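You operate a simulated robot arm through the tools that you are given. There is no shell and no other tool.

The job below is to be done with a simulated robot arm. You get a single attempt, and the scene is never put back.

JOB
Put things in order on the top of the grey table. At the end: the blue brush from the top of the grey table stands where the slab stood; the round black brush stands where the black plug stood; the black plug stands where the blue brush stood; the slab from the top of the grey table is in the grey bucket; whatever was shut is shut again. Leave all else as you found it, and nothing knocked over.

Only the result counts: the job must be done as asked and must still hold three seconds after the hand-in. Knocking over, shifting, dropping, spilling or breaking anything else fails it.

ROBOT AND FRAMES
A 6-joint arm with a two-finger gripper, fixed in place. Base frame: the origin is on the floor under the middle of its stand, x ahead of it, y to its left, z up; the work surface is at about z = 760. Readings come in mm, rad, newtons and seconds.
With the tool pointing down near the work surface it reaches from about 300 to 680 mm from the base axis. Its first joint turns from -1.152 to 1.152 rad. Payload 2.45 kg.
The TCP is the grasp point between the finger pads, 30 mm short of the fingertips. In the tool frame z runs along the fingers and y along their closing line. The gripper opens to 106 mm; its body begins 79 mm behind the TCP.
Orientation is that of the tool frame in the base frame, as a unit quaternion [x, y, z, w]. With the fingers straight down and closing along the base's y, the tool's x points along the base's -x, its y along +y and its z along -z.

CONTROLS
- The arm moves only by the tool send_rows. Its arguments are lists of equal length, an entry for each row: "gripper": the gripper command, from -1 (fully open) to 1 (shut), values between in proportion; "travel": the shift along the tool's x, y, z in mm, a list of three; "turn": the turn, a rotation vector about the tool's x, y, z in degrees, a list of three. In form: {"gripper": [gripper, ...], "travel": [[dx, dy, dz], ...], "turn": [[ax, ay, az], ...]}. A call has 1 to 20 rows; each row shifts and turns the commanded pose from where the row before left it, along the tool's axes as they then stand. Rows are played at 5 a second. More than 50 mm and 0.15 rad between two rows, or a gripper value outside its range, and nothing of the call is played. A pose out of reach is approached as far as the arm can. The call stops where the force on the tool passes 40 N (or 10 N more than at its start, if that is more) or the arm is blocked; 0.2 s more then pass. Each finger travels about 153 mm/s and halts on what it meets, pressing with about 42 N; the grip force reading is that of the motor and also rises with nothing between the fingers. The clock runs only during rows and for 0.2 s after the last one: add rows that do not move to give the fingers time. The reply holds the time, the measured pose of the TCP, the force on the tool along the base axes, the opening and the grip force, in the units named above and with some noise, with the torque about the TCP (base axes, N m) and any sound that the robot's microphone picked up, and new pictures: "show" is both (left out), scene, wrist or none.
- Cameras (640 x 400 px; columns grow to the right, rows downward): "scene" is fixed at [71.2, 429.6, 1403.7]; the picture's right is [-0.59, -0.81, 0.00], its down [-0.48, 0.35, -0.81] and it looks along [0.65, -0.47, -0.59] (base axes); focal length 305 px, centre (320, 200). "wrist" rides on the gripper at [76, -2, -106] in the tool frame; the picture's right is [0.02, 1.00, 0.00], its down [-0.78, 0.02, -0.62] and it looks along [-0.62, 0.01, 0.78] (tool axes); focal length 247 px, centre (320, 200). There is no depth. A picture from a camera that has moved, and an enlarged one, comes with that camera's place and axes in the base frame and with its lens.
- close_up(camera, box): a new picture of the part [left, top, right, bottom] of that camera's present view, enlarged. No time passes.
- job_done(): hands the job in; it is judged then, once.

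Nothing tells you positions but the pictures and the camera data. Unless the task says otherwise, let go and move clear before handing in.

The tools are called after "Request:" by a JSON object that holds its "method" and its "body". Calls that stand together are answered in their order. send_rows: Moves the arm, as the interface text tells. Its arguments: {"type":"object","properties":{"gripper":{"type":"array"},"travel":{"type":"array"},"turn":{"type":"array"},"show":{"type":"string","enum":["both","scene","wrist","none"]}},"required":["gripper","travel","turn"]} The other tools are called the same way: close_up (camera, box) takes an enlarged picture of a part of a camera's view; job_done () hands the job in.

At the start:

```text
clock: 0.0
ee_pos: [299.5, -42.1, 1160.6]
tcp_rot: [0.0, 1.0, -0.001, 0.001]
contact_force: [0.2, -0.2, 0.1]
wrist_torque: [0.02, -0.01, 0.01]
grip_width: 105.8
gripper_force: 0.0
```

scene: 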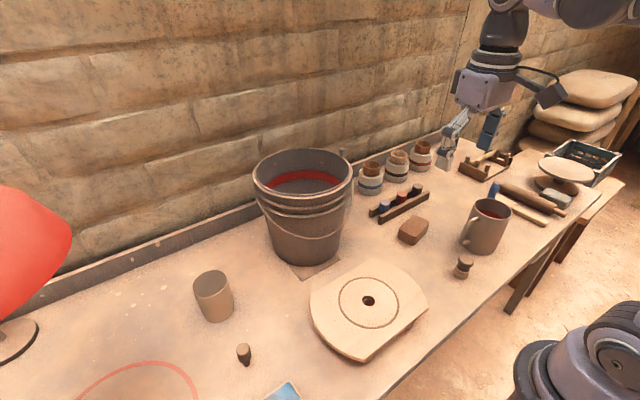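
wrist: 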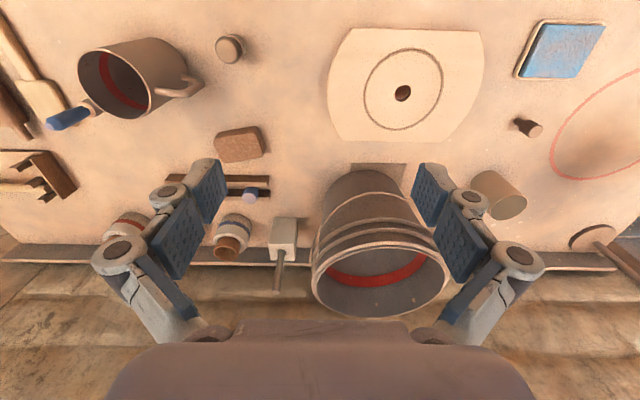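

I see a table with a bucket, a mug, small jars, a brush rack, a brown block, a round bat and some small items. Before moving anything I'll enlarge the views to work out what each object is.

Request:
{"method": "close_up", "body": {"camera": "scene", "box": [340, 130, 540, 290]}}

Request:
{"method": "close_up", "body": {"camera": "scene", "box": [170, 240, 440, 400]}}

Request:
{"method": "close_up", "body": {"camera": "scene", "box": [440, 120, 640, 280]}}

Request:
{"method": "close_up", "body": {"camera": "wrist", "box": [0, 0, 320, 270]}}

Request:
{"method": "close_up", "body": {"camera": "wrist", "box": [320, 0, 640, 270]}}

```text
2.50 times, centred on (440, 210) of scene
camera zoom: at [71.2, 429.6, 1403.7], right [-0.59, -0.81, 0.0], down [-0.48, 0.35, -0.81], along [0.65, -0.47, -0.59], focal length 764 px, centre (20, 175)
```

zoom: 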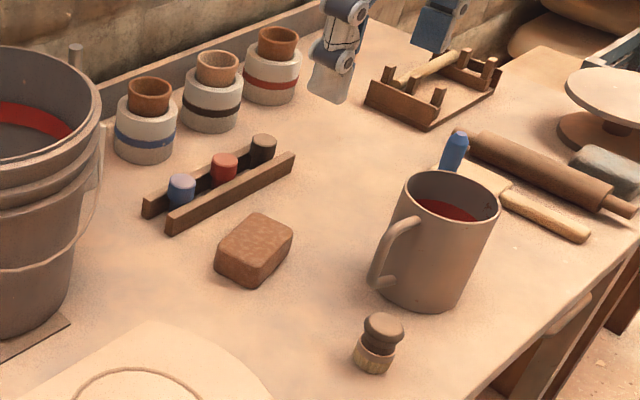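

```text
2.37 times, centred on (305, 320) of scene
camera zoom: at [71.2, 429.6, 1403.7], right [-0.59, -0.81, 0.0], down [-0.48, 0.35, -0.81], along [0.65, -0.47, -0.59], focal length 724 px, centre (356, -84)
```

zoom: 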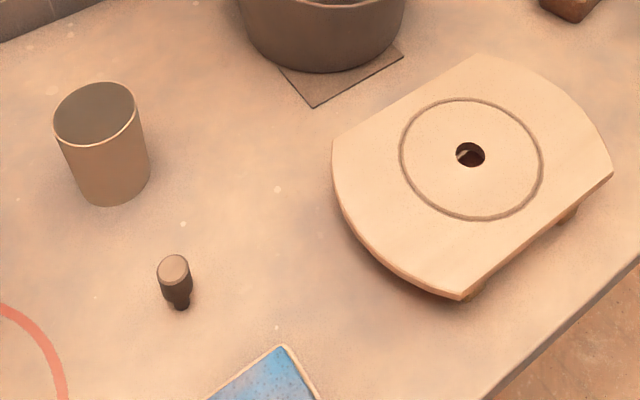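

```text
2.50 times, centred on (540, 200) of scene
camera zoom: at [71.2, 429.6, 1403.7], right [-0.59, -0.81, 0.0], down [-0.48, 0.35, -0.81], along [0.65, -0.47, -0.59], focal length 764 px, centre (-230, 200)
```

zoom: 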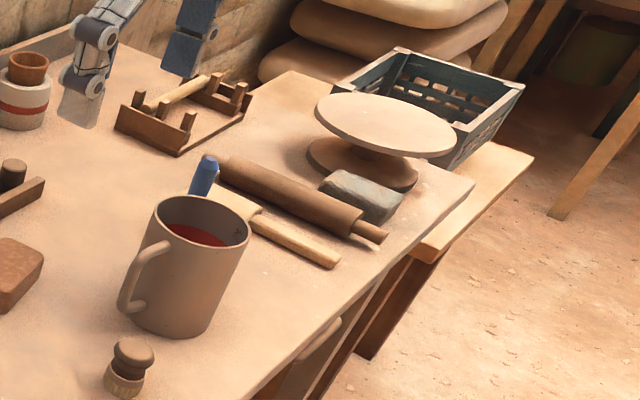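

```text
1.48 times, centred on (160, 135) of wrist
camera zoom: at [221.8, -42.1, 1267.0], right [-0.02, 1.0, 0.0], down [0.78, 0.02, 0.62], along [0.62, 0.01, -0.78], focal length 366 px, centre (557, 296)
```

zoom: 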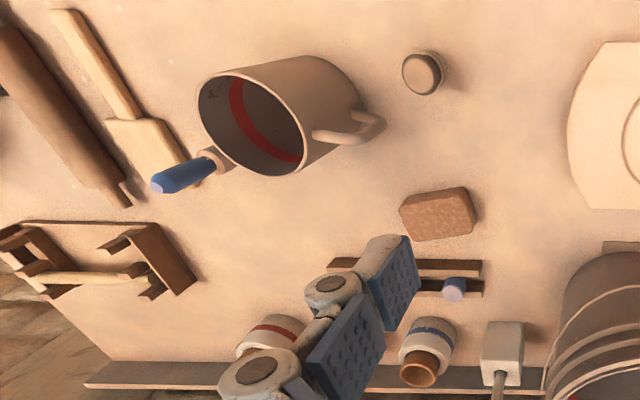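

```text
1.48 times, centred on (480, 135) of wrist
camera zoom: at [221.8, -42.1, 1267.0], right [-0.02, 1.0, 0.0], down [0.78, 0.02, 0.62], along [0.62, 0.01, -0.78], focal length 366 px, centre (83, 296)
```

zoom: 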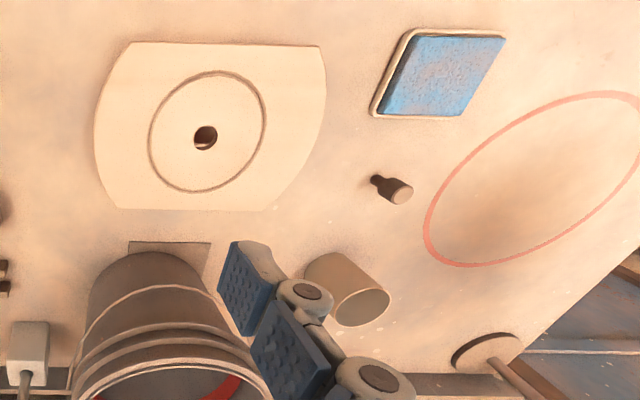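

There are several small items that could be the ones named. I'll zoom in tighter on each candidate before I decide.

Request:
{"method": "close_up", "body": {"camera": "scene", "box": [430, 240, 494, 280]}}

Request:
{"method": "close_up", "body": {"camera": "scene", "box": [211, 332, 275, 372]}}

Request:
{"method": "close_up", "body": {"camera": "scene", "box": [350, 175, 446, 235]}}

Request:
{"method": "close_up", "body": {"camera": "scene", "box": [470, 160, 630, 260]}}

Request:
{"method": "close_up", "body": {"camera": "scene", "box": [240, 130, 368, 210]}}

Request:
{"method": "close_up", "body": {"camera": "wrist", "box": [190, 190, 510, 390]}}

Request:
{"method": "close_up", "body": {"camera": "wrist", "box": [0, 60, 160, 160]}}

Request:
{"method": "close_up", "body": {"camera": "wrist", "box": [190, 20, 270, 70]}}

```text
10.00 times, centred on (462, 260) of scene
camera zoom: at [71.2, 429.6, 1403.7], right [-0.59, -0.81, 0.0], down [-0.48, 0.35, -0.81], along [0.65, -0.47, -0.59], focal length 3054 px, centre (-1100, -400)
```

zoom: 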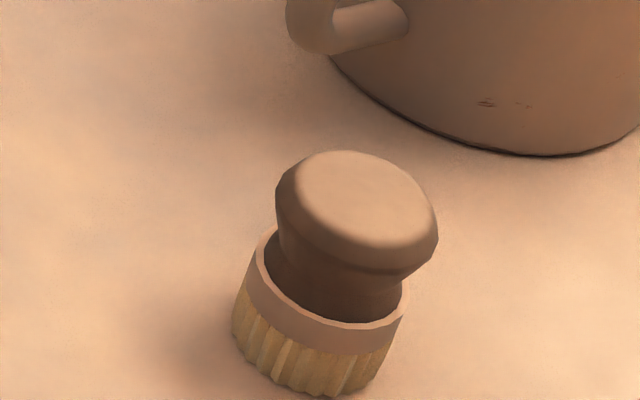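

```text
10.00 times, centred on (243, 352) of scene
camera zoom: at [71.2, 429.6, 1403.7], right [-0.59, -0.81, 0.0], down [-0.48, 0.35, -0.81], along [0.65, -0.47, -0.59], focal length 3054 px, centre (1090, -1320)
```

zoom: 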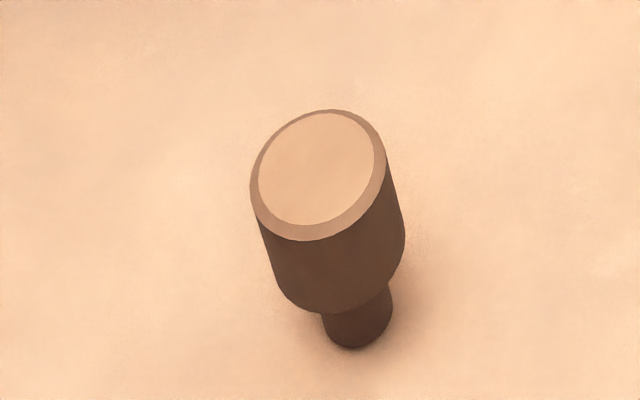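

```text
6.67 times, centred on (398, 205) of scene
camera zoom: at [71.2, 429.6, 1403.7], right [-0.59, -0.81, 0.0], down [-0.48, 0.35, -0.81], along [0.65, -0.47, -0.59], focal length 2036 px, centre (-200, 167)
```

zoom: 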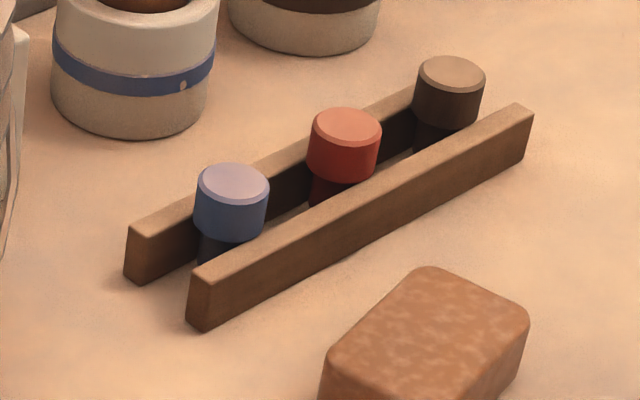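

```text
4.00 times, centred on (550, 210) of scene
camera zoom: at [71.2, 429.6, 1403.7], right [-0.59, -0.81, 0.0], down [-0.48, 0.35, -0.81], along [0.65, -0.47, -0.59], focal length 1222 px, centre (-600, 160)
```

zoom: 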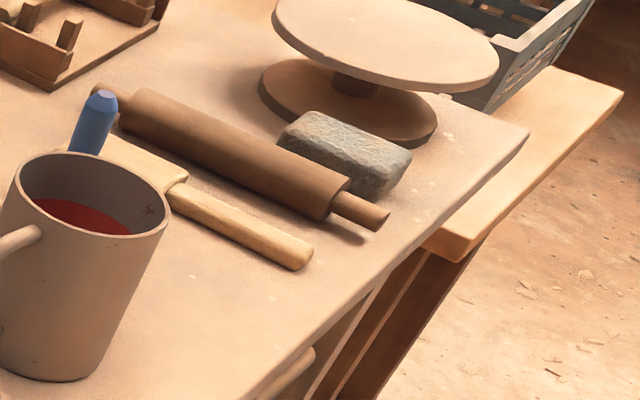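

```text
5.00 times, centred on (304, 170) of scene
camera zoom: at [71.2, 429.6, 1403.7], right [-0.59, -0.81, 0.0], down [-0.48, 0.35, -0.81], along [0.65, -0.47, -0.59], focal length 1527 px, centre (400, 350)
```

zoom: 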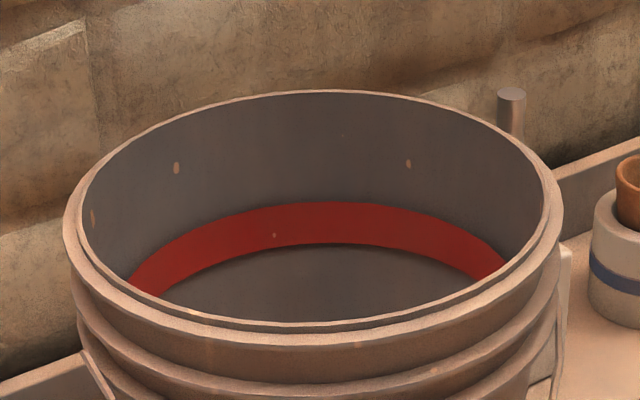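

```text
2.00 times, centred on (350, 290) of wrist
camera zoom: at [221.8, -42.1, 1267.0], right [-0.02, 1.0, 0.0], down [0.78, 0.02, 0.62], along [0.62, 0.01, -0.78], focal length 494 px, centre (260, 20)
```

zoom: 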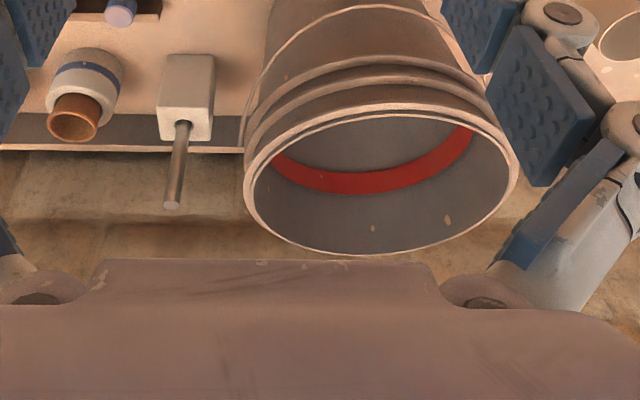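

```text
4.00 times, centred on (80, 110) of wrist
camera zoom: at [221.8, -42.1, 1267.0], right [-0.02, 1.0, 0.0], down [0.78, 0.02, 0.62], along [0.62, 0.01, -0.78], focal length 988 px, centre (1280, 560)
```

zoom: 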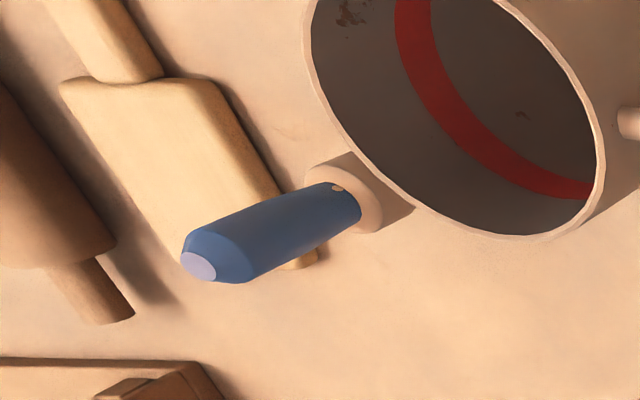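

```text
8.00 times, centred on (230, 45) of wrist
camera zoom: at [221.8, -42.1, 1267.0], right [-0.02, 1.0, 0.0], down [0.78, 0.02, 0.62], along [0.62, 0.01, -0.78], focal length 1976 px, centre (1040, 1440)
```

zoom: 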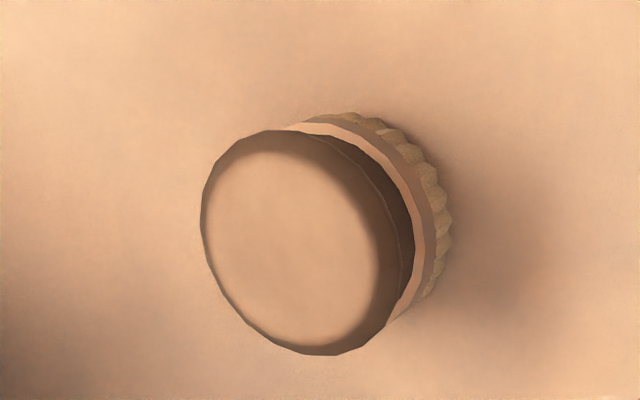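

The dark knob with bristles looks like the round black brush, and the small dark tapered piece looks like the black plug. Next I'll check which object is the slab, and whether there are duplicates elsewhere.

Request:
{"method": "close_up", "body": {"camera": "scene", "box": [530, 120, 640, 190]}}

Request:
{"method": "close_up", "body": {"camera": "scene", "box": [525, 180, 589, 220]}}

Request:
{"method": "close_up", "body": {"camera": "scene", "box": [380, 205, 444, 245]}}

Request:
{"method": "close_up", "body": {"camera": "wrist", "box": [500, 0, 640, 90]}}

Request:
{"method": "close_up", "body": {"camera": "wrist", "box": [200, 110, 290, 170]}}

Request:
{"method": "close_up", "body": {"camera": "wrist", "box": [0, 130, 110, 220]}}

Request:
{"method": "close_up", "body": {"camera": "scene", "box": [480, 220, 600, 320]}}

Request:
{"method": "close_up", "body": {"camera": "scene", "box": [0, 180, 100, 380]}}

Request:
{"method": "close_up", "body": {"camera": "wrist", "box": [480, 160, 640, 280]}}

```text
5.71 times, centred on (585, 155) of scene
camera zoom: at [71.2, 429.6, 1403.7], right [-0.59, -0.81, 0.0], down [-0.48, 0.35, -0.81], along [0.65, -0.47, -0.59], focal length 1745 px, centre (-1194, 457)
```

zoom: 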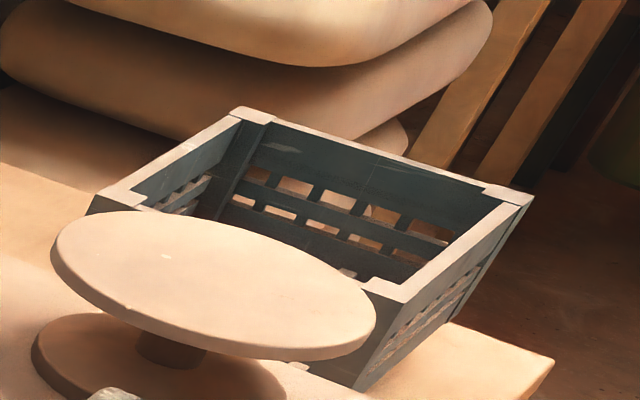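

```text
10.00 times, centred on (557, 200) of scene
camera zoom: at [71.2, 429.6, 1403.7], right [-0.59, -0.81, 0.0], down [-0.48, 0.35, -0.81], along [0.65, -0.47, -0.59], focal length 3054 px, centre (-2050, 200)
```

zoom: 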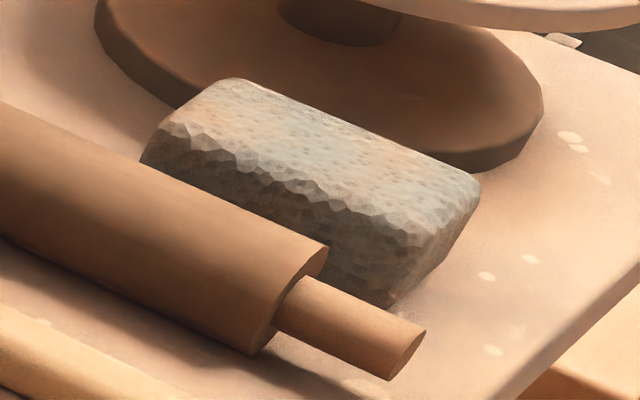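

```text
10.00 times, centred on (412, 225) of scene
camera zoom: at [71.2, 429.6, 1403.7], right [-0.59, -0.81, 0.0], down [-0.48, 0.35, -0.81], along [0.65, -0.47, -0.59], focal length 3054 px, centre (-600, -50)
```

zoom: 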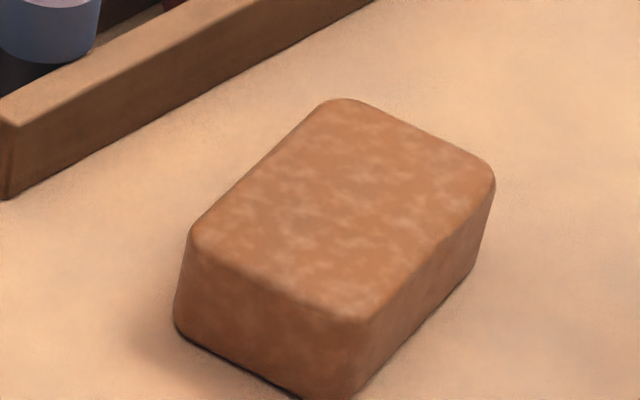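

```text
4.44 times, centred on (570, 45) of wrist
camera zoom: at [221.8, -42.1, 1267.0], right [-0.02, 1.0, 0.0], down [0.78, 0.02, 0.62], along [0.62, 0.01, -0.78], focal length 1098 px, centre (-791, 889)
```

zoom: 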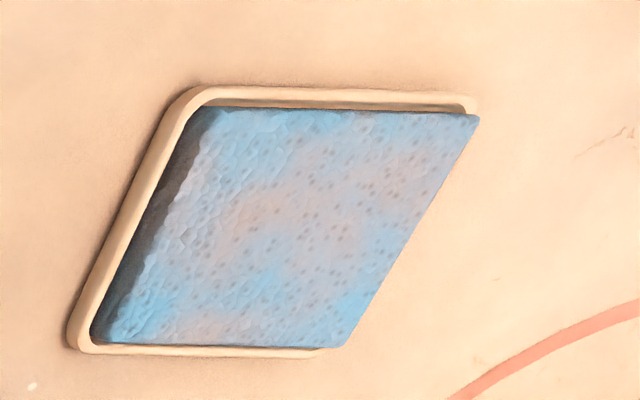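

```text
6.67 times, centred on (245, 140) of wrist
camera zoom: at [221.8, -42.1, 1267.0], right [-0.02, 1.0, 0.0], down [0.78, 0.02, 0.62], along [0.62, 0.01, -0.78], focal length 1646 px, centre (820, 600)
```

zoom: 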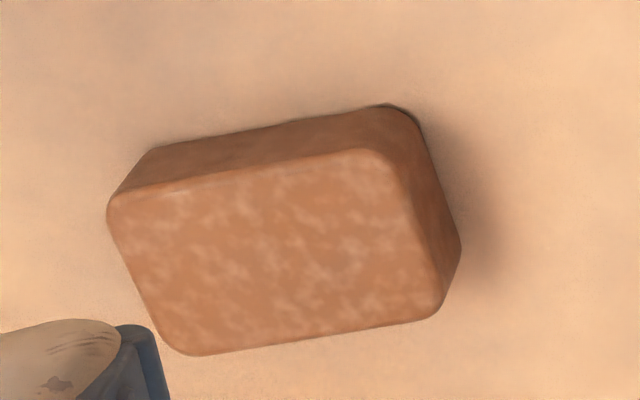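

```text
4.44 times, centred on (55, 175) of wrist
camera zoom: at [221.8, -42.1, 1267.0], right [-0.02, 1.0, 0.0], down [0.78, 0.02, 0.62], along [0.62, 0.01, -0.78], focal length 1098 px, centre (1498, 311)
```

zoom: 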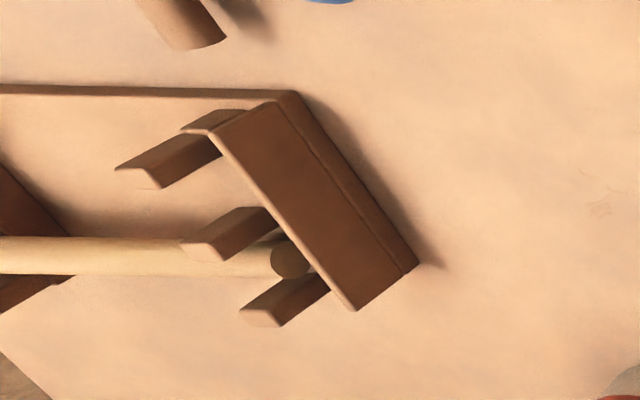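

```text
4.00 times, centred on (540, 270) of scene
camera zoom: at [71.2, 429.6, 1403.7], right [-0.59, -0.81, 0.0], down [-0.48, 0.35, -0.81], along [0.65, -0.47, -0.59], focal length 1222 px, centre (-560, -80)
```

zoom: 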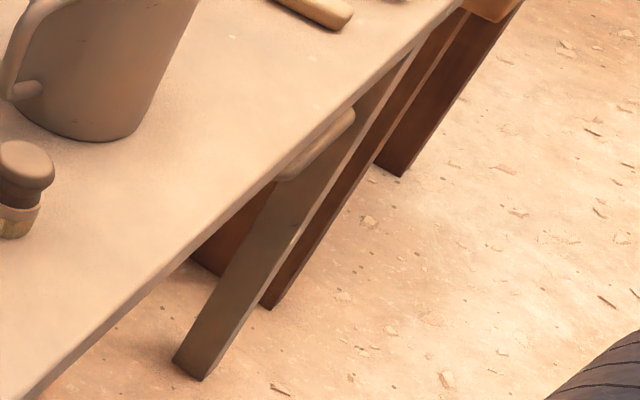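

```text
2.00 times, centred on (50, 280) of scene
camera zoom: at [71.2, 429.6, 1403.7], right [-0.59, -0.81, 0.0], down [-0.48, 0.35, -0.81], along [0.65, -0.47, -0.59], focal length 611 px, centre (860, 40)
```

zoom: 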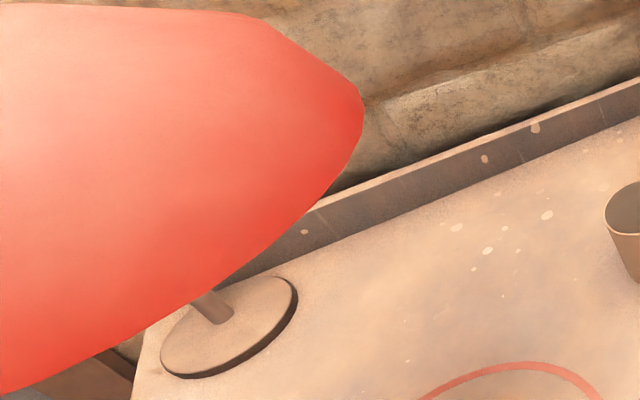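

```text
3.33 times, centred on (560, 220) of wrist
camera zoom: at [221.8, -42.1, 1267.0], right [-0.02, 1.0, 0.0], down [0.78, 0.02, 0.62], along [0.62, 0.01, -0.78], focal length 823 px, centre (-480, 133)
```

zoom: 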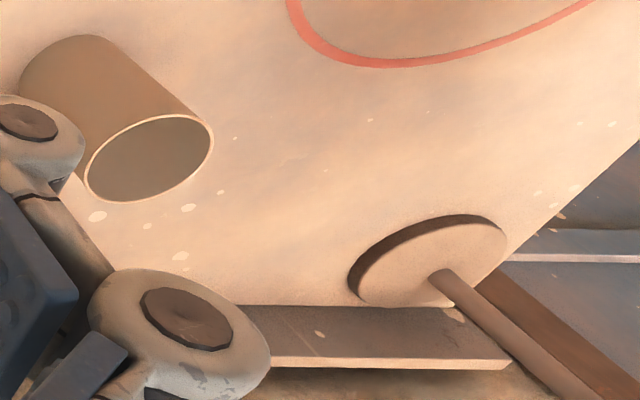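

The brown mottled block on the open table looks like the slab, since the grey stone is out of reach and the blue pad sits in a dish. The loose dark tapered piece is the only black plug I can reach. I'll move the wrist camera over the blue brush and mug to measure that area.

Request:
{"method": "send_rows", "body": {"gripper": [-1, -1, -1, -1, -1, -1, -1, -1, -1, -1, -1, -1], "travel": [[2, -37, 12], [2, -37, 12], [2, -37, 12], [2, -37, 12], [2, -37, 12], [2, -37, 12], [2, -37, 12], [2, -37, 12], [2, -37, 12], [2, -37, 12], [2, -37, 12], [2, -37, 12]], "turn": [[0, 0, 0], [0, 0, 0], [0, 0, 0], [0, 0, 0], [0, 0, 0], [0, 0, 0], [0, 0, 0], [0, 0, 0], [0, 0, 0], [0, 0, 0], [0, 0, 0], [0, 0, 0]], "show": "both"}}

```text
clock: 2.6
ee_pos: [275.1, -485.8, 1018.1]
tcp_rot: [0.0, 1.0, -0.001, 0.001]
contact_force: [-0.1, 0.4, 0.1]
wrist_torque: [0.01, -0.02, 0.01]
grip_width: 106.1
gripper_force: 0.1
camera wrist: at [198.4, -485.5, 1124.9], right [-0.02, 1.0, 0.0], down [0.78, 0.02, 0.62], along [0.62, 0.01, -0.78], focal length 247 px, centre (320, 200)
```

scene: 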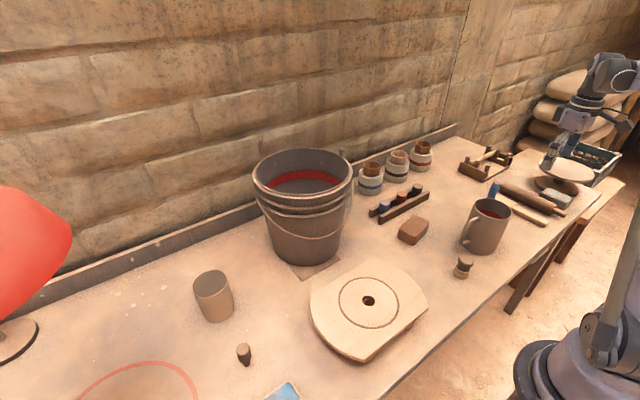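
wrist: 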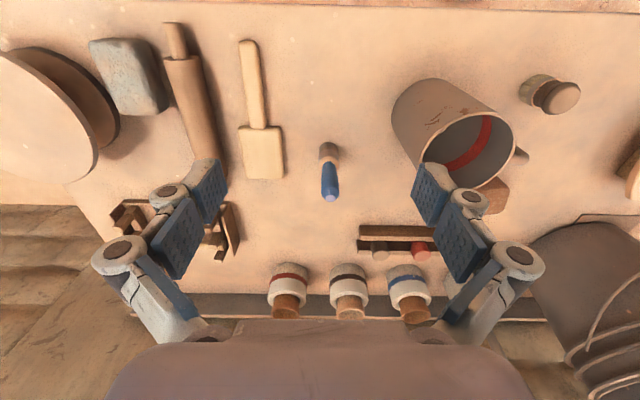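

The blue brush is now in clear view, standing alone between the paddle and the mug. I'll zoom in to measure it.

Request:
{"method": "close_up", "body": {"camera": "wrist", "box": [280, 125, 380, 215]}}

Request:
{"method": "close_up", "body": {"camera": "wrist", "box": [380, 60, 600, 220]}}

Request:
{"method": "close_up", "body": {"camera": "wrist", "box": [0, 0, 300, 190]}}

Request:
{"method": "close_up", "body": {"camera": "scene", "box": [456, 170, 536, 220]}}

```text
4.44 times, centred on (330, 170) of wrist
camera zoom: at [198.4, -485.5, 1124.9], right [-0.02, 1.0, 0.0], down [0.78, 0.02, 0.62], along [0.62, 0.01, -0.78], focal length 1098 px, centre (276, 333)
```

zoom: 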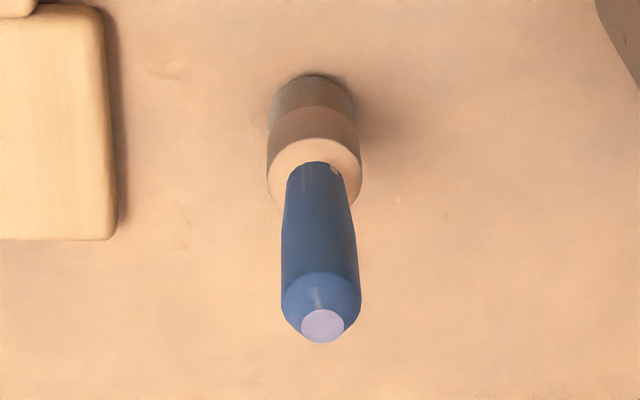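

```text
2.50 times, centred on (490, 140) of wrist
camera zoom: at [198.4, -485.5, 1124.9], right [-0.02, 1.0, 0.0], down [0.78, 0.02, 0.62], along [0.62, 0.01, -0.78], focal length 617 px, centre (-105, 350)
```

zoom: 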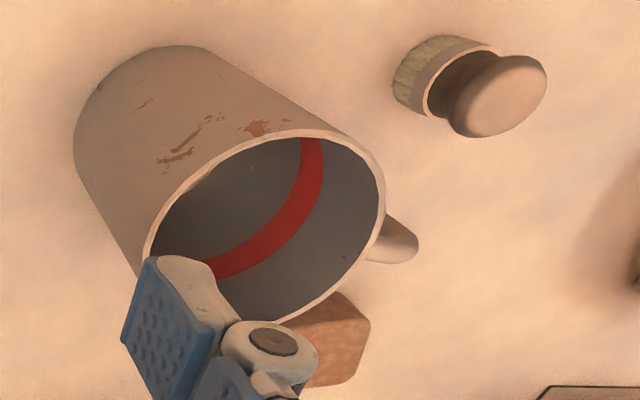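

```text
2.11 times, centred on (150, 95) of wrist
camera zoom: at [198.4, -485.5, 1124.9], right [-0.02, 1.0, 0.0], down [0.78, 0.02, 0.62], along [0.62, 0.01, -0.78], focal length 520 px, centre (678, 421)
```

zoom: 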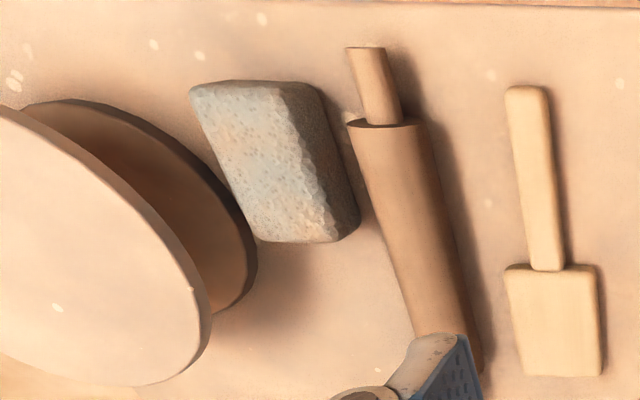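

```text
8.00 times, centred on (496, 195) of scene
camera zoom: at [71.2, 429.6, 1403.7], right [-0.59, -0.81, 0.0], down [-0.48, 0.35, -0.81], along [0.65, -0.47, -0.59], focal length 2443 px, centre (-1088, 240)
```

zoom: 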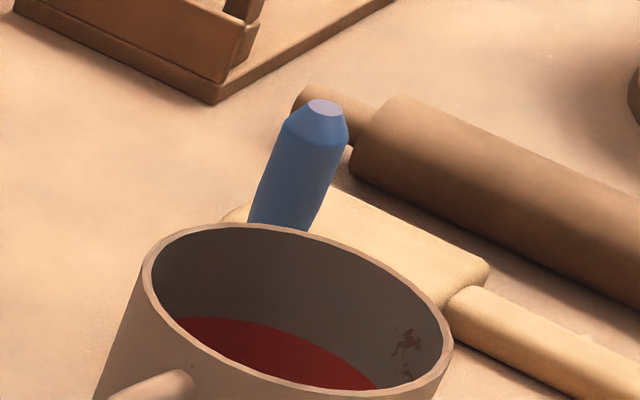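

The blue brush stands at about (384, -470), is about 128 mm tall, and its handle is clear of the mug and paddle. Next I'll move above the brown slab to measure it.

Request:
{"method": "send_rows", "body": {"gripper": [-1, -1, -1, -1, -1, -1, -1, -1], "travel": [[-15.6, 34.5, 2], [-15.6, 34.5, 2], [-15.6, 34.5, 2], [-15.6, 34.5, 2], [-15.6, 34.5, 2], [-15.6, 34.5, 2], [-15.6, 34.5, 2], [-15.6, 34.5, 2]], "turn": [[0, 0, 0], [0, 0, 0], [0, 0, 0], [0, 0, 0], [0, 0, 0], [0, 0, 0], [0, 0, 0], [0, 0, 0]], "show": "both"}}

Request:
{"method": "close_up", "body": {"camera": "wrist", "box": [260, 90, 380, 170]}}

Request:
{"method": "close_up", "body": {"camera": "wrist", "box": [230, 0, 410, 110]}}

```text
clock: 4.4
ee_pos: [401.9, -207.5, 999.5]
tcp_rot: [0.001, 1.0, -0.001, 0.001]
contact_force: [0.3, -0.9, 0.3]
wrist_torque: [-0.02, 0.0, 0.03]
grip_width: 105.8
gripper_force: 0.1
camera wrist: at [324.5, -208.3, 1105.9], right [-0.02, 1.0, 0.0], down [0.78, 0.02, 0.62], along [0.62, 0.01, -0.78], focal length 247 px, centre (320, 200)
```

scene: 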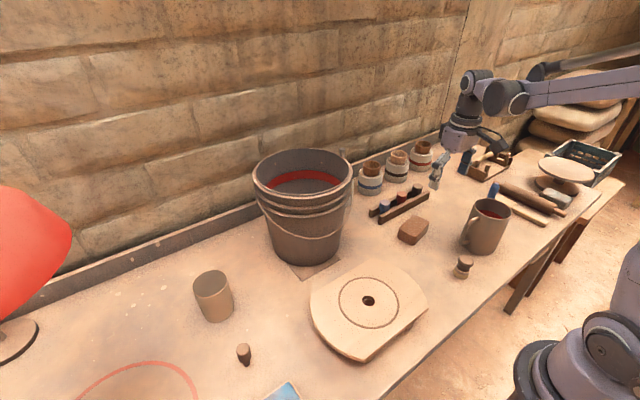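
wrist: 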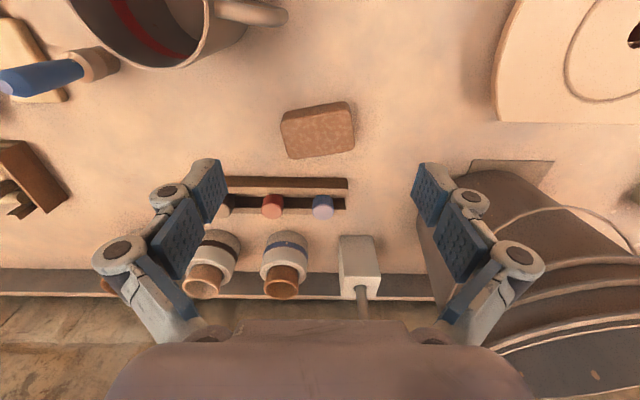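

```text
5.00 times, centred on (320, 130) of wrist
camera zoom: at [324.5, -208.3, 1105.9], right [-0.02, 1.0, 0.0], down [0.78, 0.02, 0.62], along [0.62, 0.01, -0.78], focal length 1235 px, centre (320, 550)
```

zoom: 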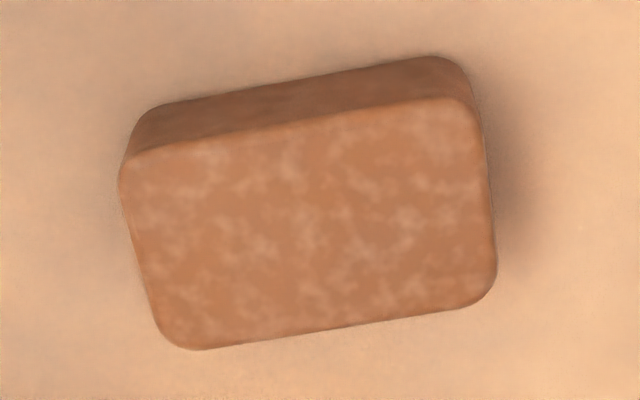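

```text
3.56 times, centred on (320, 55) of wrist
camera zoom: at [324.5, -208.3, 1105.9], right [-0.02, 1.0, 0.0], down [0.78, 0.02, 0.62], along [0.62, 0.01, -0.78], focal length 878 px, centre (320, 716)
```

zoom: 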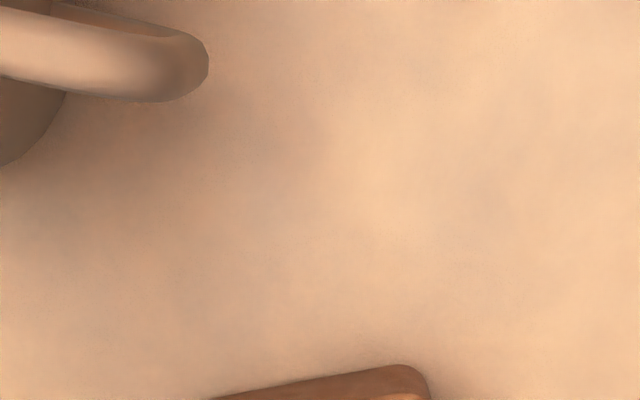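

The slab measures about 95 × 57 × 35 mm, centred near (463, -209), with its long side about 11° off the y axis. I'll go above it and yaw about 79° so the fingers close across the short side.

Request:
{"method": "send_rows", "body": {"gripper": [-1, -1, -1, -1, -1, -1, -1, -1, -1, -1, -1, -1, -1], "travel": [[-30.7, -0.6, 40], [-30.7, -0.6, 40], [0, 0, 0], [0, 0, 0], [0, 0, 0], [0, 0, 0], [0, 0, 0], [0, 0, 0], [0, 0, 0], [0, 0, 0], [0, 0, 0], [0, 0, 0], [0, 0, 0]], "turn": [[0, 0, 0], [0, 0, 0], [0, 0, 7.94], [0, 0, 7.94], [0, 0, 7.94], [0, 0, 7.94], [0, 0, 7.94], [0, 0, 7.94], [0, 0, 7.94], [0, 0, 7.94], [0, 0, 7.94], [0, 0, 7.94], [0, 0, 0]], "show": "both"}}

```text
refused: row 1 steps farther than a row can; nothing moved
```

That step was just over the 50 mm limit. I'll split it into smaller rows.

Request:
{"method": "send_rows", "body": {"gripper": [-1, -1, -1, -1, -1, -1, -1, -1, -1, -1, -1, -1, -1, -1], "travel": [[-20.5, -0.4, 26.6], [-20.5, -0.4, 26.6], [-20.5, -0.4, 26.6], [0, 0, 0], [0, 0, 0], [0, 0, 0], [0, 0, 0], [0, 0, 0], [0, 0, 0], [0, 0, 0], [0, 0, 0], [0, 0, 0], [0, 0, 0], [0, 0, 0]], "turn": [[0, 0, 0], [0, 0, 0], [0, 0, 0], [0, 0, 7.94], [0, 0, 7.94], [0, 0, 7.94], [0, 0, 7.94], [0, 0, 7.94], [0, 0, 7.94], [0, 0, 7.94], [0, 0, 7.94], [0, 0, 7.94], [0, 0, 7.94], [0, 0, 0]], "show": "both"}}

```text
clock: 7.4
ee_pos: [462.1, -210.5, 920.2]
tcp_rot: [0.639, 0.769, -0.001, 0.001]
contact_force: [0.6, 0.1, -1.2]
wrist_torque: [-0.01, -0.04, 0.0]
grip_width: 106.2
gripper_force: 0.1
camera wrist: at [445.2, -135.6, 1027.7], right [0.98, 0.2, 0.0], down [0.16, -0.77, 0.62], along [0.13, -0.61, -0.78], focal length 247 px, centre (320, 200)
```

scene: 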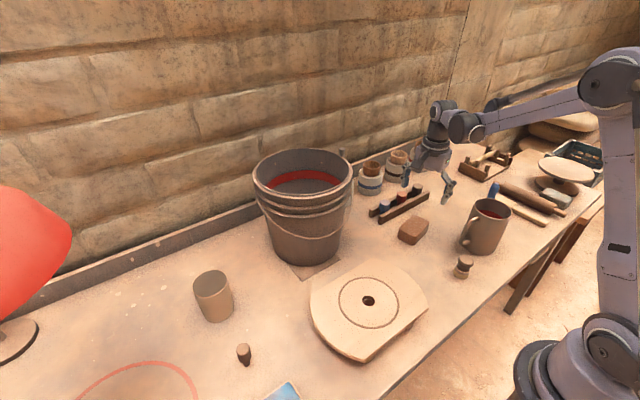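
wrist: 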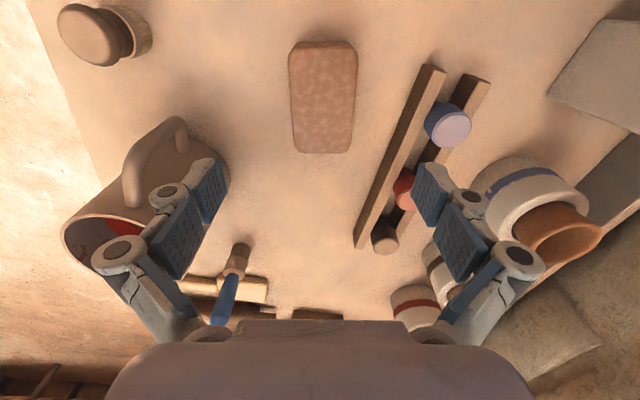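

The fingers now straddle the slab across its short side. I'll zoom in to check the centring before going down.

Request:
{"method": "close_up", "body": {"camera": "wrist", "box": [244, 20, 404, 170]}}

```text
2.67 times, centred on (324, 95) of wrist
camera zoom: at [445.2, -135.6, 1027.7], right [0.98, 0.2, 0.0], down [0.16, -0.77, 0.62], along [0.13, -0.61, -0.78], focal length 659 px, centre (309, 480)
```

zoom: 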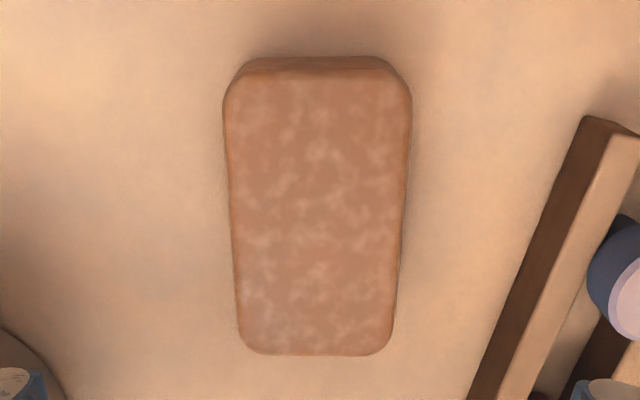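

The slab is centred at about (463.5, -208.6), and the TCP is within 2 mm of that. I'll descend in stages.

Request:
{"method": "send_rows", "body": {"gripper": [-1, -1, -1, -1], "travel": [[0, 1.5, 30], [0, 0, 30], [0, 0, 25], [0, 0, 15]], "turn": [[0, 0, 0], [0, 0, 0], [0, 0, 0], [0, 0, 0]], "show": "both"}}

```text
clock: 8.4
ee_pos: [464.3, -210.6, 818.7]
tcp_rot: [0.639, 0.769, 0.0, 0.001]
contact_force: [0.7, -0.8, 0.5]
wrist_torque: [-0.03, 0.03, -0.01]
grip_width: 105.9
gripper_force: 0.1
camera wrist: at [446.7, -133.8, 926.3], right [0.98, 0.2, 0.0], down [0.16, -0.77, 0.62], along [0.13, -0.61, -0.78], focal length 247 px, centre (320, 200)
```

scene: 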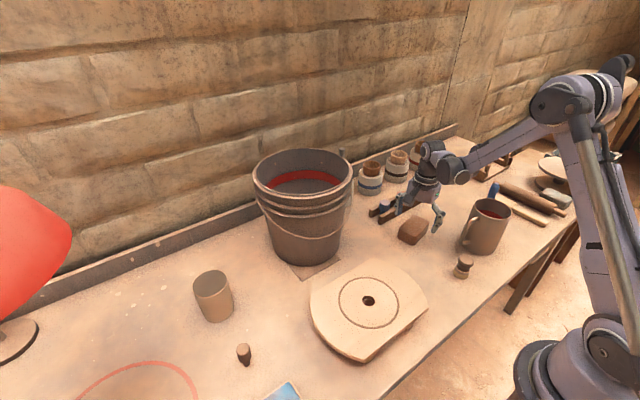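
wrist: 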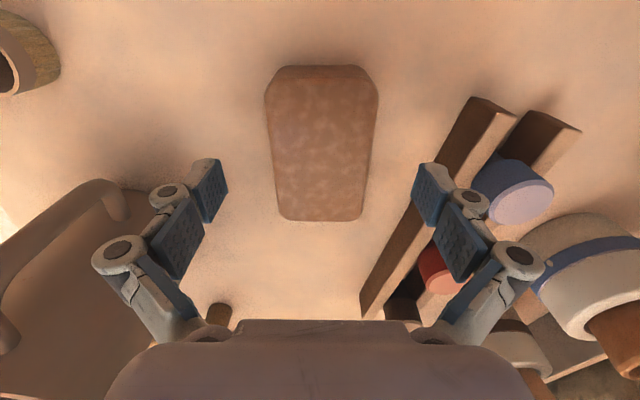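

The slab is between the fingers and the rack is to one side. I'll narrow the opening to about 84 mm for extra rack clearance, then descend the last bit.

Request:
{"method": "send_rows", "body": {"gripper": [-0.58, -0.58, -0.58, -0.58], "travel": [[0, -1, 0], [0, 0, 8], [0, 0, 8], [0, 0, 6]], "turn": [[0, 0, 0], [0, 0, 0], [0, 0, 0], [0, 0, 0]], "show": "both"}}

Request:
{"method": "close_up", "body": {"camera": "scene", "box": [360, 140, 500, 260]}}

```text
clock: 9.4
ee_pos: [461.6, -211.8, 799.0]
tcp_rot: [0.639, 0.769, -0.001, 0.001]
contact_force: [0.4, -0.5, -0.2]
wrist_torque: [0.03, 0.0, 0.0]
grip_width: 83.7
gripper_force: 0.1
camera wrist: at [445.3, -135.7, 905.3], right [0.98, 0.2, 0.0], down [0.16, -0.77, 0.62], along [0.13, -0.61, -0.78], focal length 247 px, centre (320, 200)
```

scene: 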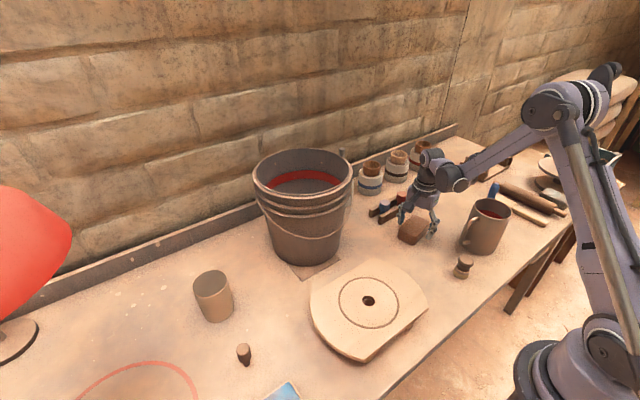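
wrist: 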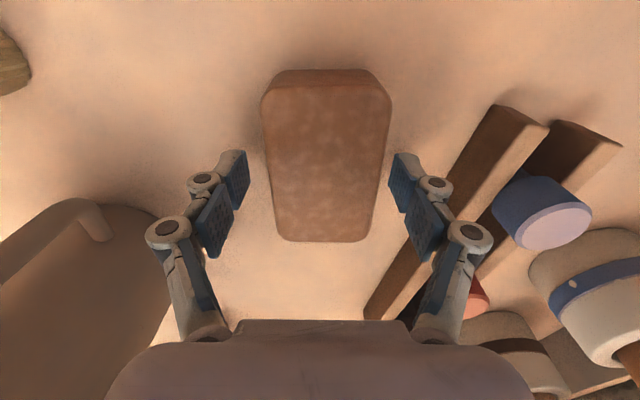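

```text
3.33 times, centred on (430, 200) of scene
camera zoom: at [71.2, 429.6, 1403.7], right [-0.59, -0.81, 0.0], down [-0.48, 0.35, -0.81], along [0.65, -0.47, -0.59], focal length 1018 px, centre (-47, 200)
```

zoom: 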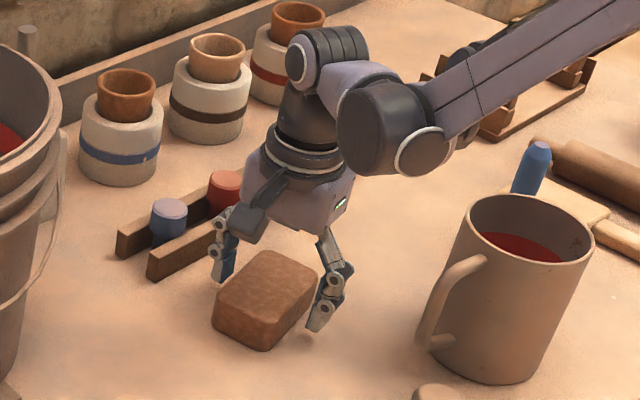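

The fingers are on both sides of the slab just above the table. I'll close, check the grip, then lift a little.

Request:
{"method": "send_rows", "body": {"gripper": [-0.58, 0.3, 0.3, 0.3, 0.3], "travel": [[0, 0, 2], [0, 0, 0], [0, 0, 0], [0, 0, 0], [0, 0, 0]], "turn": [[0, 0, 0], [0, 0, 0], [0, 0, 0], [0, 0, 0], [0, 0, 0]], "show": "both"}}

```text
clock: 10.6
ee_pos: [462.8, -212.0, 797.6]
tcp_rot: [0.639, 0.769, 0.001, 0.001]
contact_force: [7.7, 0.7, 18.9]
wrist_torque: [0.09, -0.19, 0.11]
grip_width: 61.4
gripper_force: 41.8
camera wrist: at [445.4, -135.6, 903.9], right [0.98, 0.21, 0.0], down [0.16, -0.77, 0.62], along [0.13, -0.61, -0.78], focal length 247 px, centre (320, 200)
```

scene: 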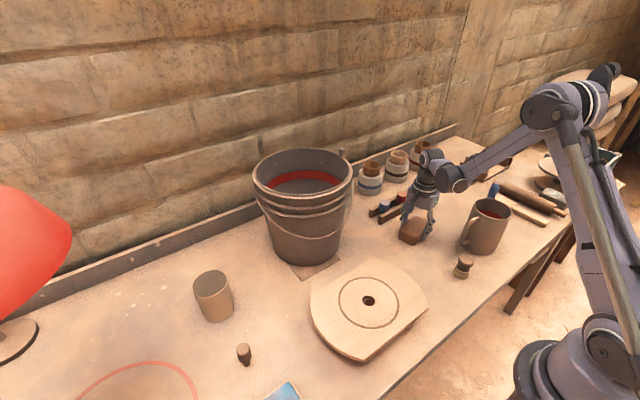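
wrist: 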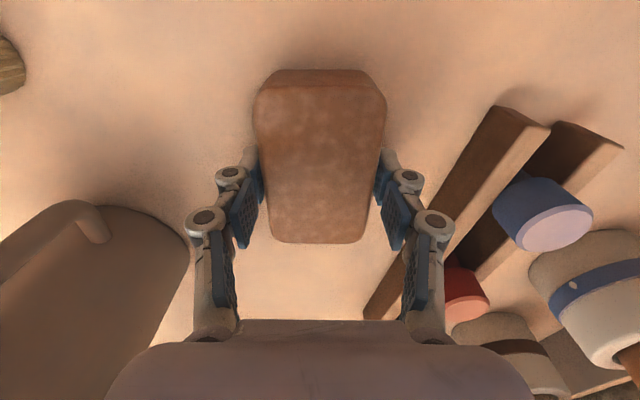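

The grip holds at 61 mm and 42 N. I'll lift in steps and check that the slab comes up with it.

Request:
{"method": "send_rows", "body": {"gripper": [0.5, 0.5, 0.5, 0.5, 0.5], "travel": [[0, 0, -5], [0, 0, -10], [0, 0, -20], [0, 0, -30], [0, 0, -35]], "turn": [[0, 0, 0], [0, 0, 0], [0, 0, 0], [0, 0, 0], [0, 0, 0]], "show": "both"}}

```text
clock: 11.8
ee_pos: [461.5, -211.3, 898.1]
tcp_rot: [0.639, 0.769, -0.001, 0.0]
contact_force: [-0.4, 0.8, 1.0]
wrist_torque: [0.01, -0.02, -0.03]
grip_width: 26.5
gripper_force: 0.1
camera wrist: at [444.0, -135.2, 1004.1], right [0.98, 0.2, 0.0], down [0.16, -0.77, 0.62], along [0.13, -0.61, -0.78], focal length 247 px, centre (320, 200)
```

scene: 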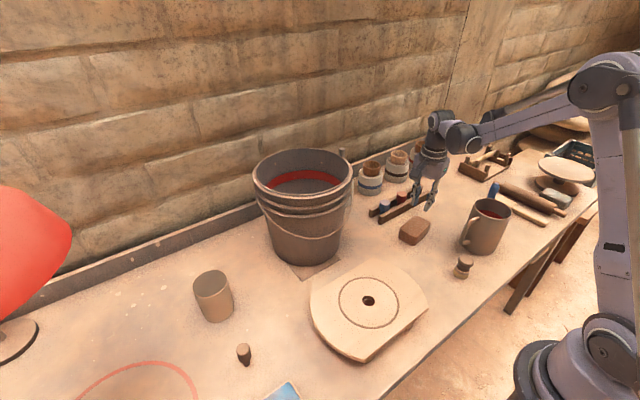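
wrist: 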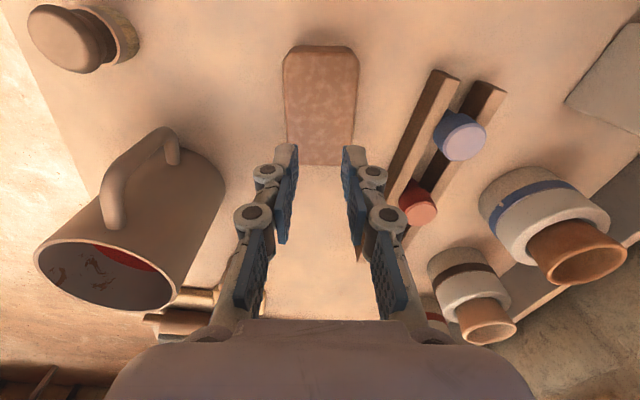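

The slab stayed on the table and the fingers slipped off. I'll check whether it moved and look at the finger geometry before retrying.

Request:
{"method": "close_up", "body": {"camera": "scene", "box": [380, 205, 444, 245]}}

Request:
{"method": "close_up", "body": {"camera": "wrist", "box": [220, 20, 420, 180]}}

Request:
{"method": "close_up", "body": {"camera": "scene", "box": [390, 110, 470, 220]}}

```text
10.00 times, centred on (412, 225) of scene
camera zoom: at [71.1, 429.6, 1403.7], right [-0.59, -0.81, 0.0], down [-0.48, 0.35, -0.81], along [0.65, -0.47, -0.59], focal length 3054 px, centre (-600, -50)
```

zoom: 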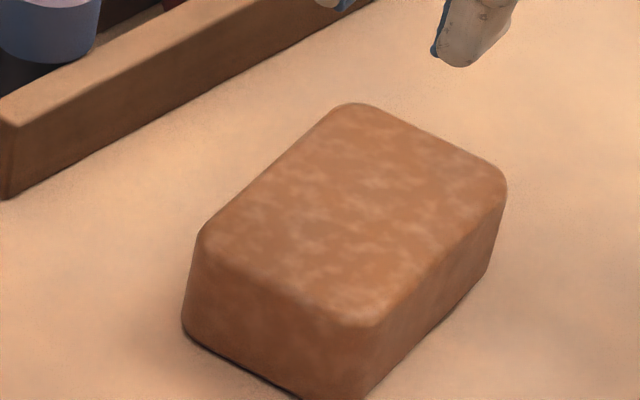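

```text
2.50 times, centred on (320, 100) of wrist
camera zoom: at [444.0, -135.2, 1004.1], right [0.98, 0.2, 0.0], down [0.16, -0.77, 0.62], along [0.13, -0.61, -0.78], focal length 617 px, centre (320, 450)
```

zoom: 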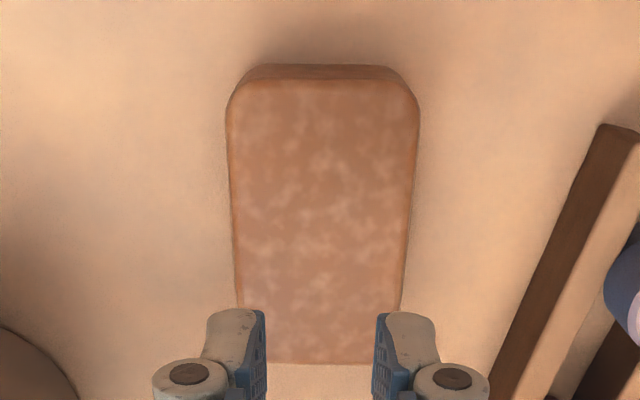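

```text
3.64 times, centred on (430, 165) of scene
camera zoom: at [71.1, 429.6, 1403.7], right [-0.59, -0.81, 0.0], down [-0.48, 0.35, -0.81], along [0.65, -0.47, -0.59], focal length 1110 px, centre (-80, 327)
```

zoom: 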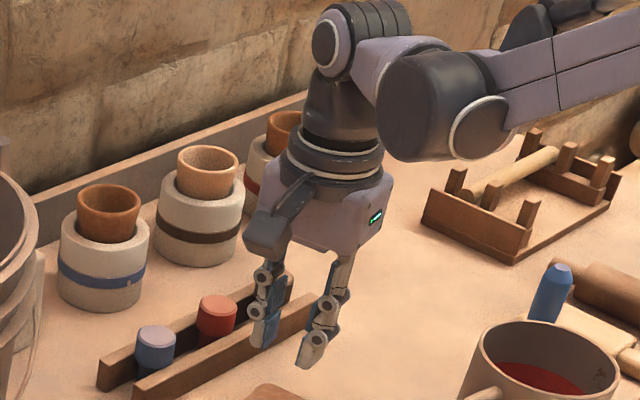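

The slab only shifted about 3 mm, so its original spot is still (463.5, -208.6). I'll re-grip, watch the force while closing, and lift just a few millimetres to learn its weight.

Request:
{"method": "send_rows", "body": {"gripper": [-0.58, -0.58, -0.58, -0.58, -0.58, -0.58, -0.58], "travel": [[2, 0, 0], [0, 0, 25], [0, 0, 25], [0, 0, 25], [0, 0, 15], [0, 0, 9], [0, 0, 0]], "turn": [[0, 0, 0], [0, 0, 0], [0, 0, 0], [0, 0, 0], [0, 0, 0], [0, 0, 0], [0, 0, 0]], "show": "wrist"}}

Request:
{"method": "send_rows", "body": {"gripper": [1, 1, 1, 1], "travel": [[0, 0, 0], [0, 0, 0], [0, 0, 0], [0, 0, 0]], "turn": [[0, 0, 0], [0, 0, 0], [0, 0, 0], [0, 0, 0]], "show": "both"}}

Request:
{"method": "close_up", "body": {"camera": "scene", "box": [380, 170, 460, 250]}}

```text
clock: 13.4
ee_pos: [462.6, -209.0, 798.8]
tcp_rot: [0.638, 0.77, -0.001, 0.001]
contact_force: [0.5, -0.1, -0.6]
wrist_torque: [-0.01, -0.03, 0.0]
grip_width: 83.3
gripper_force: 0.0
camera wrist: at [445.6, -133.3, 904.8], right [0.98, 0.2, 0.0], down [0.16, -0.77, 0.62], along [0.13, -0.61, -0.78], focal length 247 px, centre (320, 200)
```

wrist: 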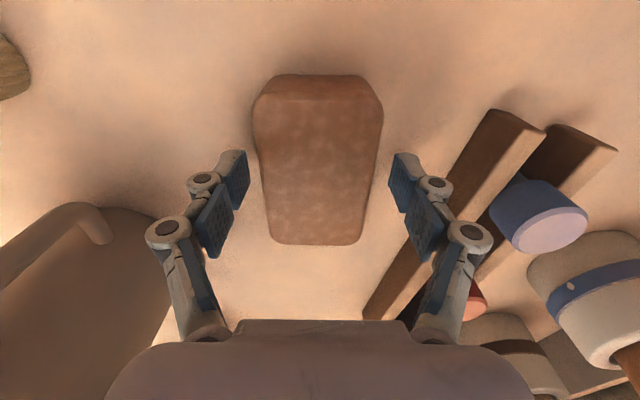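

```text
clock: 14.4
ee_pos: [462.3, -209.7, 799.1]
tcp_rot: [0.639, 0.769, 0.0, 0.001]
contact_force: [-1.3, -0.9, 4.5]
wrist_torque: [0.07, 0.05, -0.08]
grip_width: 61.5
gripper_force: 41.8
camera wrist: at [445.5, -133.4, 905.1], right [0.98, 0.2, 0.0], down [0.16, -0.77, 0.62], along [0.13, -0.61, -0.78], focal length 247 px, centre (320, 200)
```

scene: 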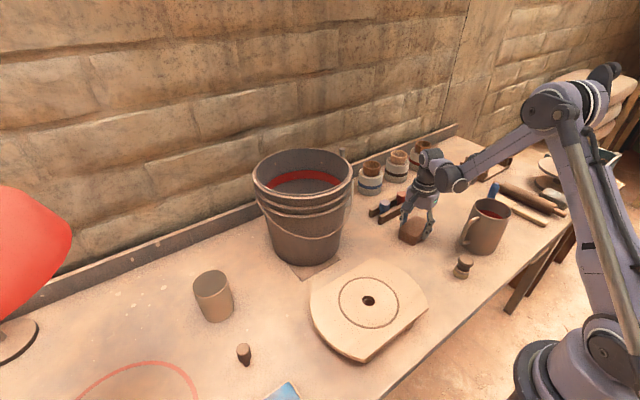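
wrist: 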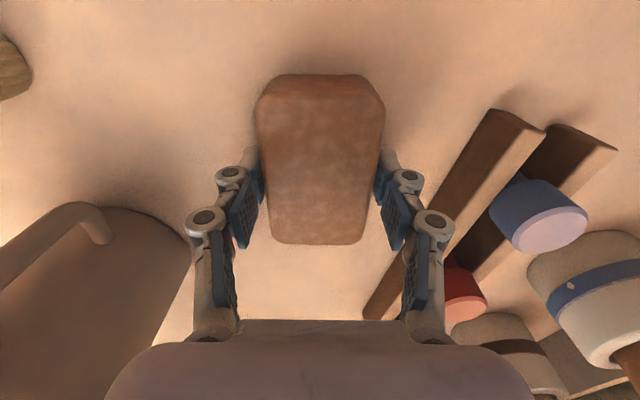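

```text
5.00 times, centred on (420, 210) of scene
camera zoom: at [71.0, 429.6, 1403.7], right [-0.59, -0.81, 0.0], down [-0.48, 0.35, -0.81], along [0.65, -0.47, -0.59], focal length 1527 px, centre (-180, 150)
```

zoom: 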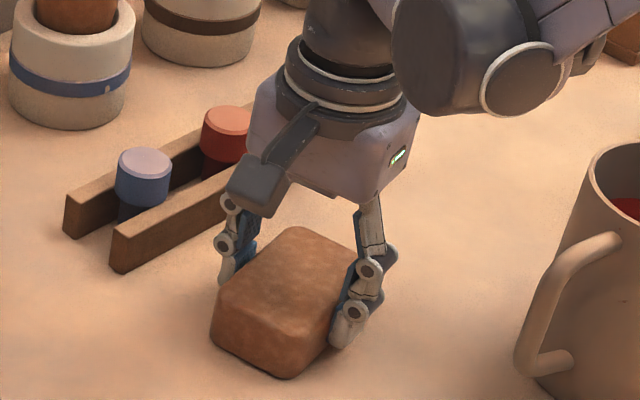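

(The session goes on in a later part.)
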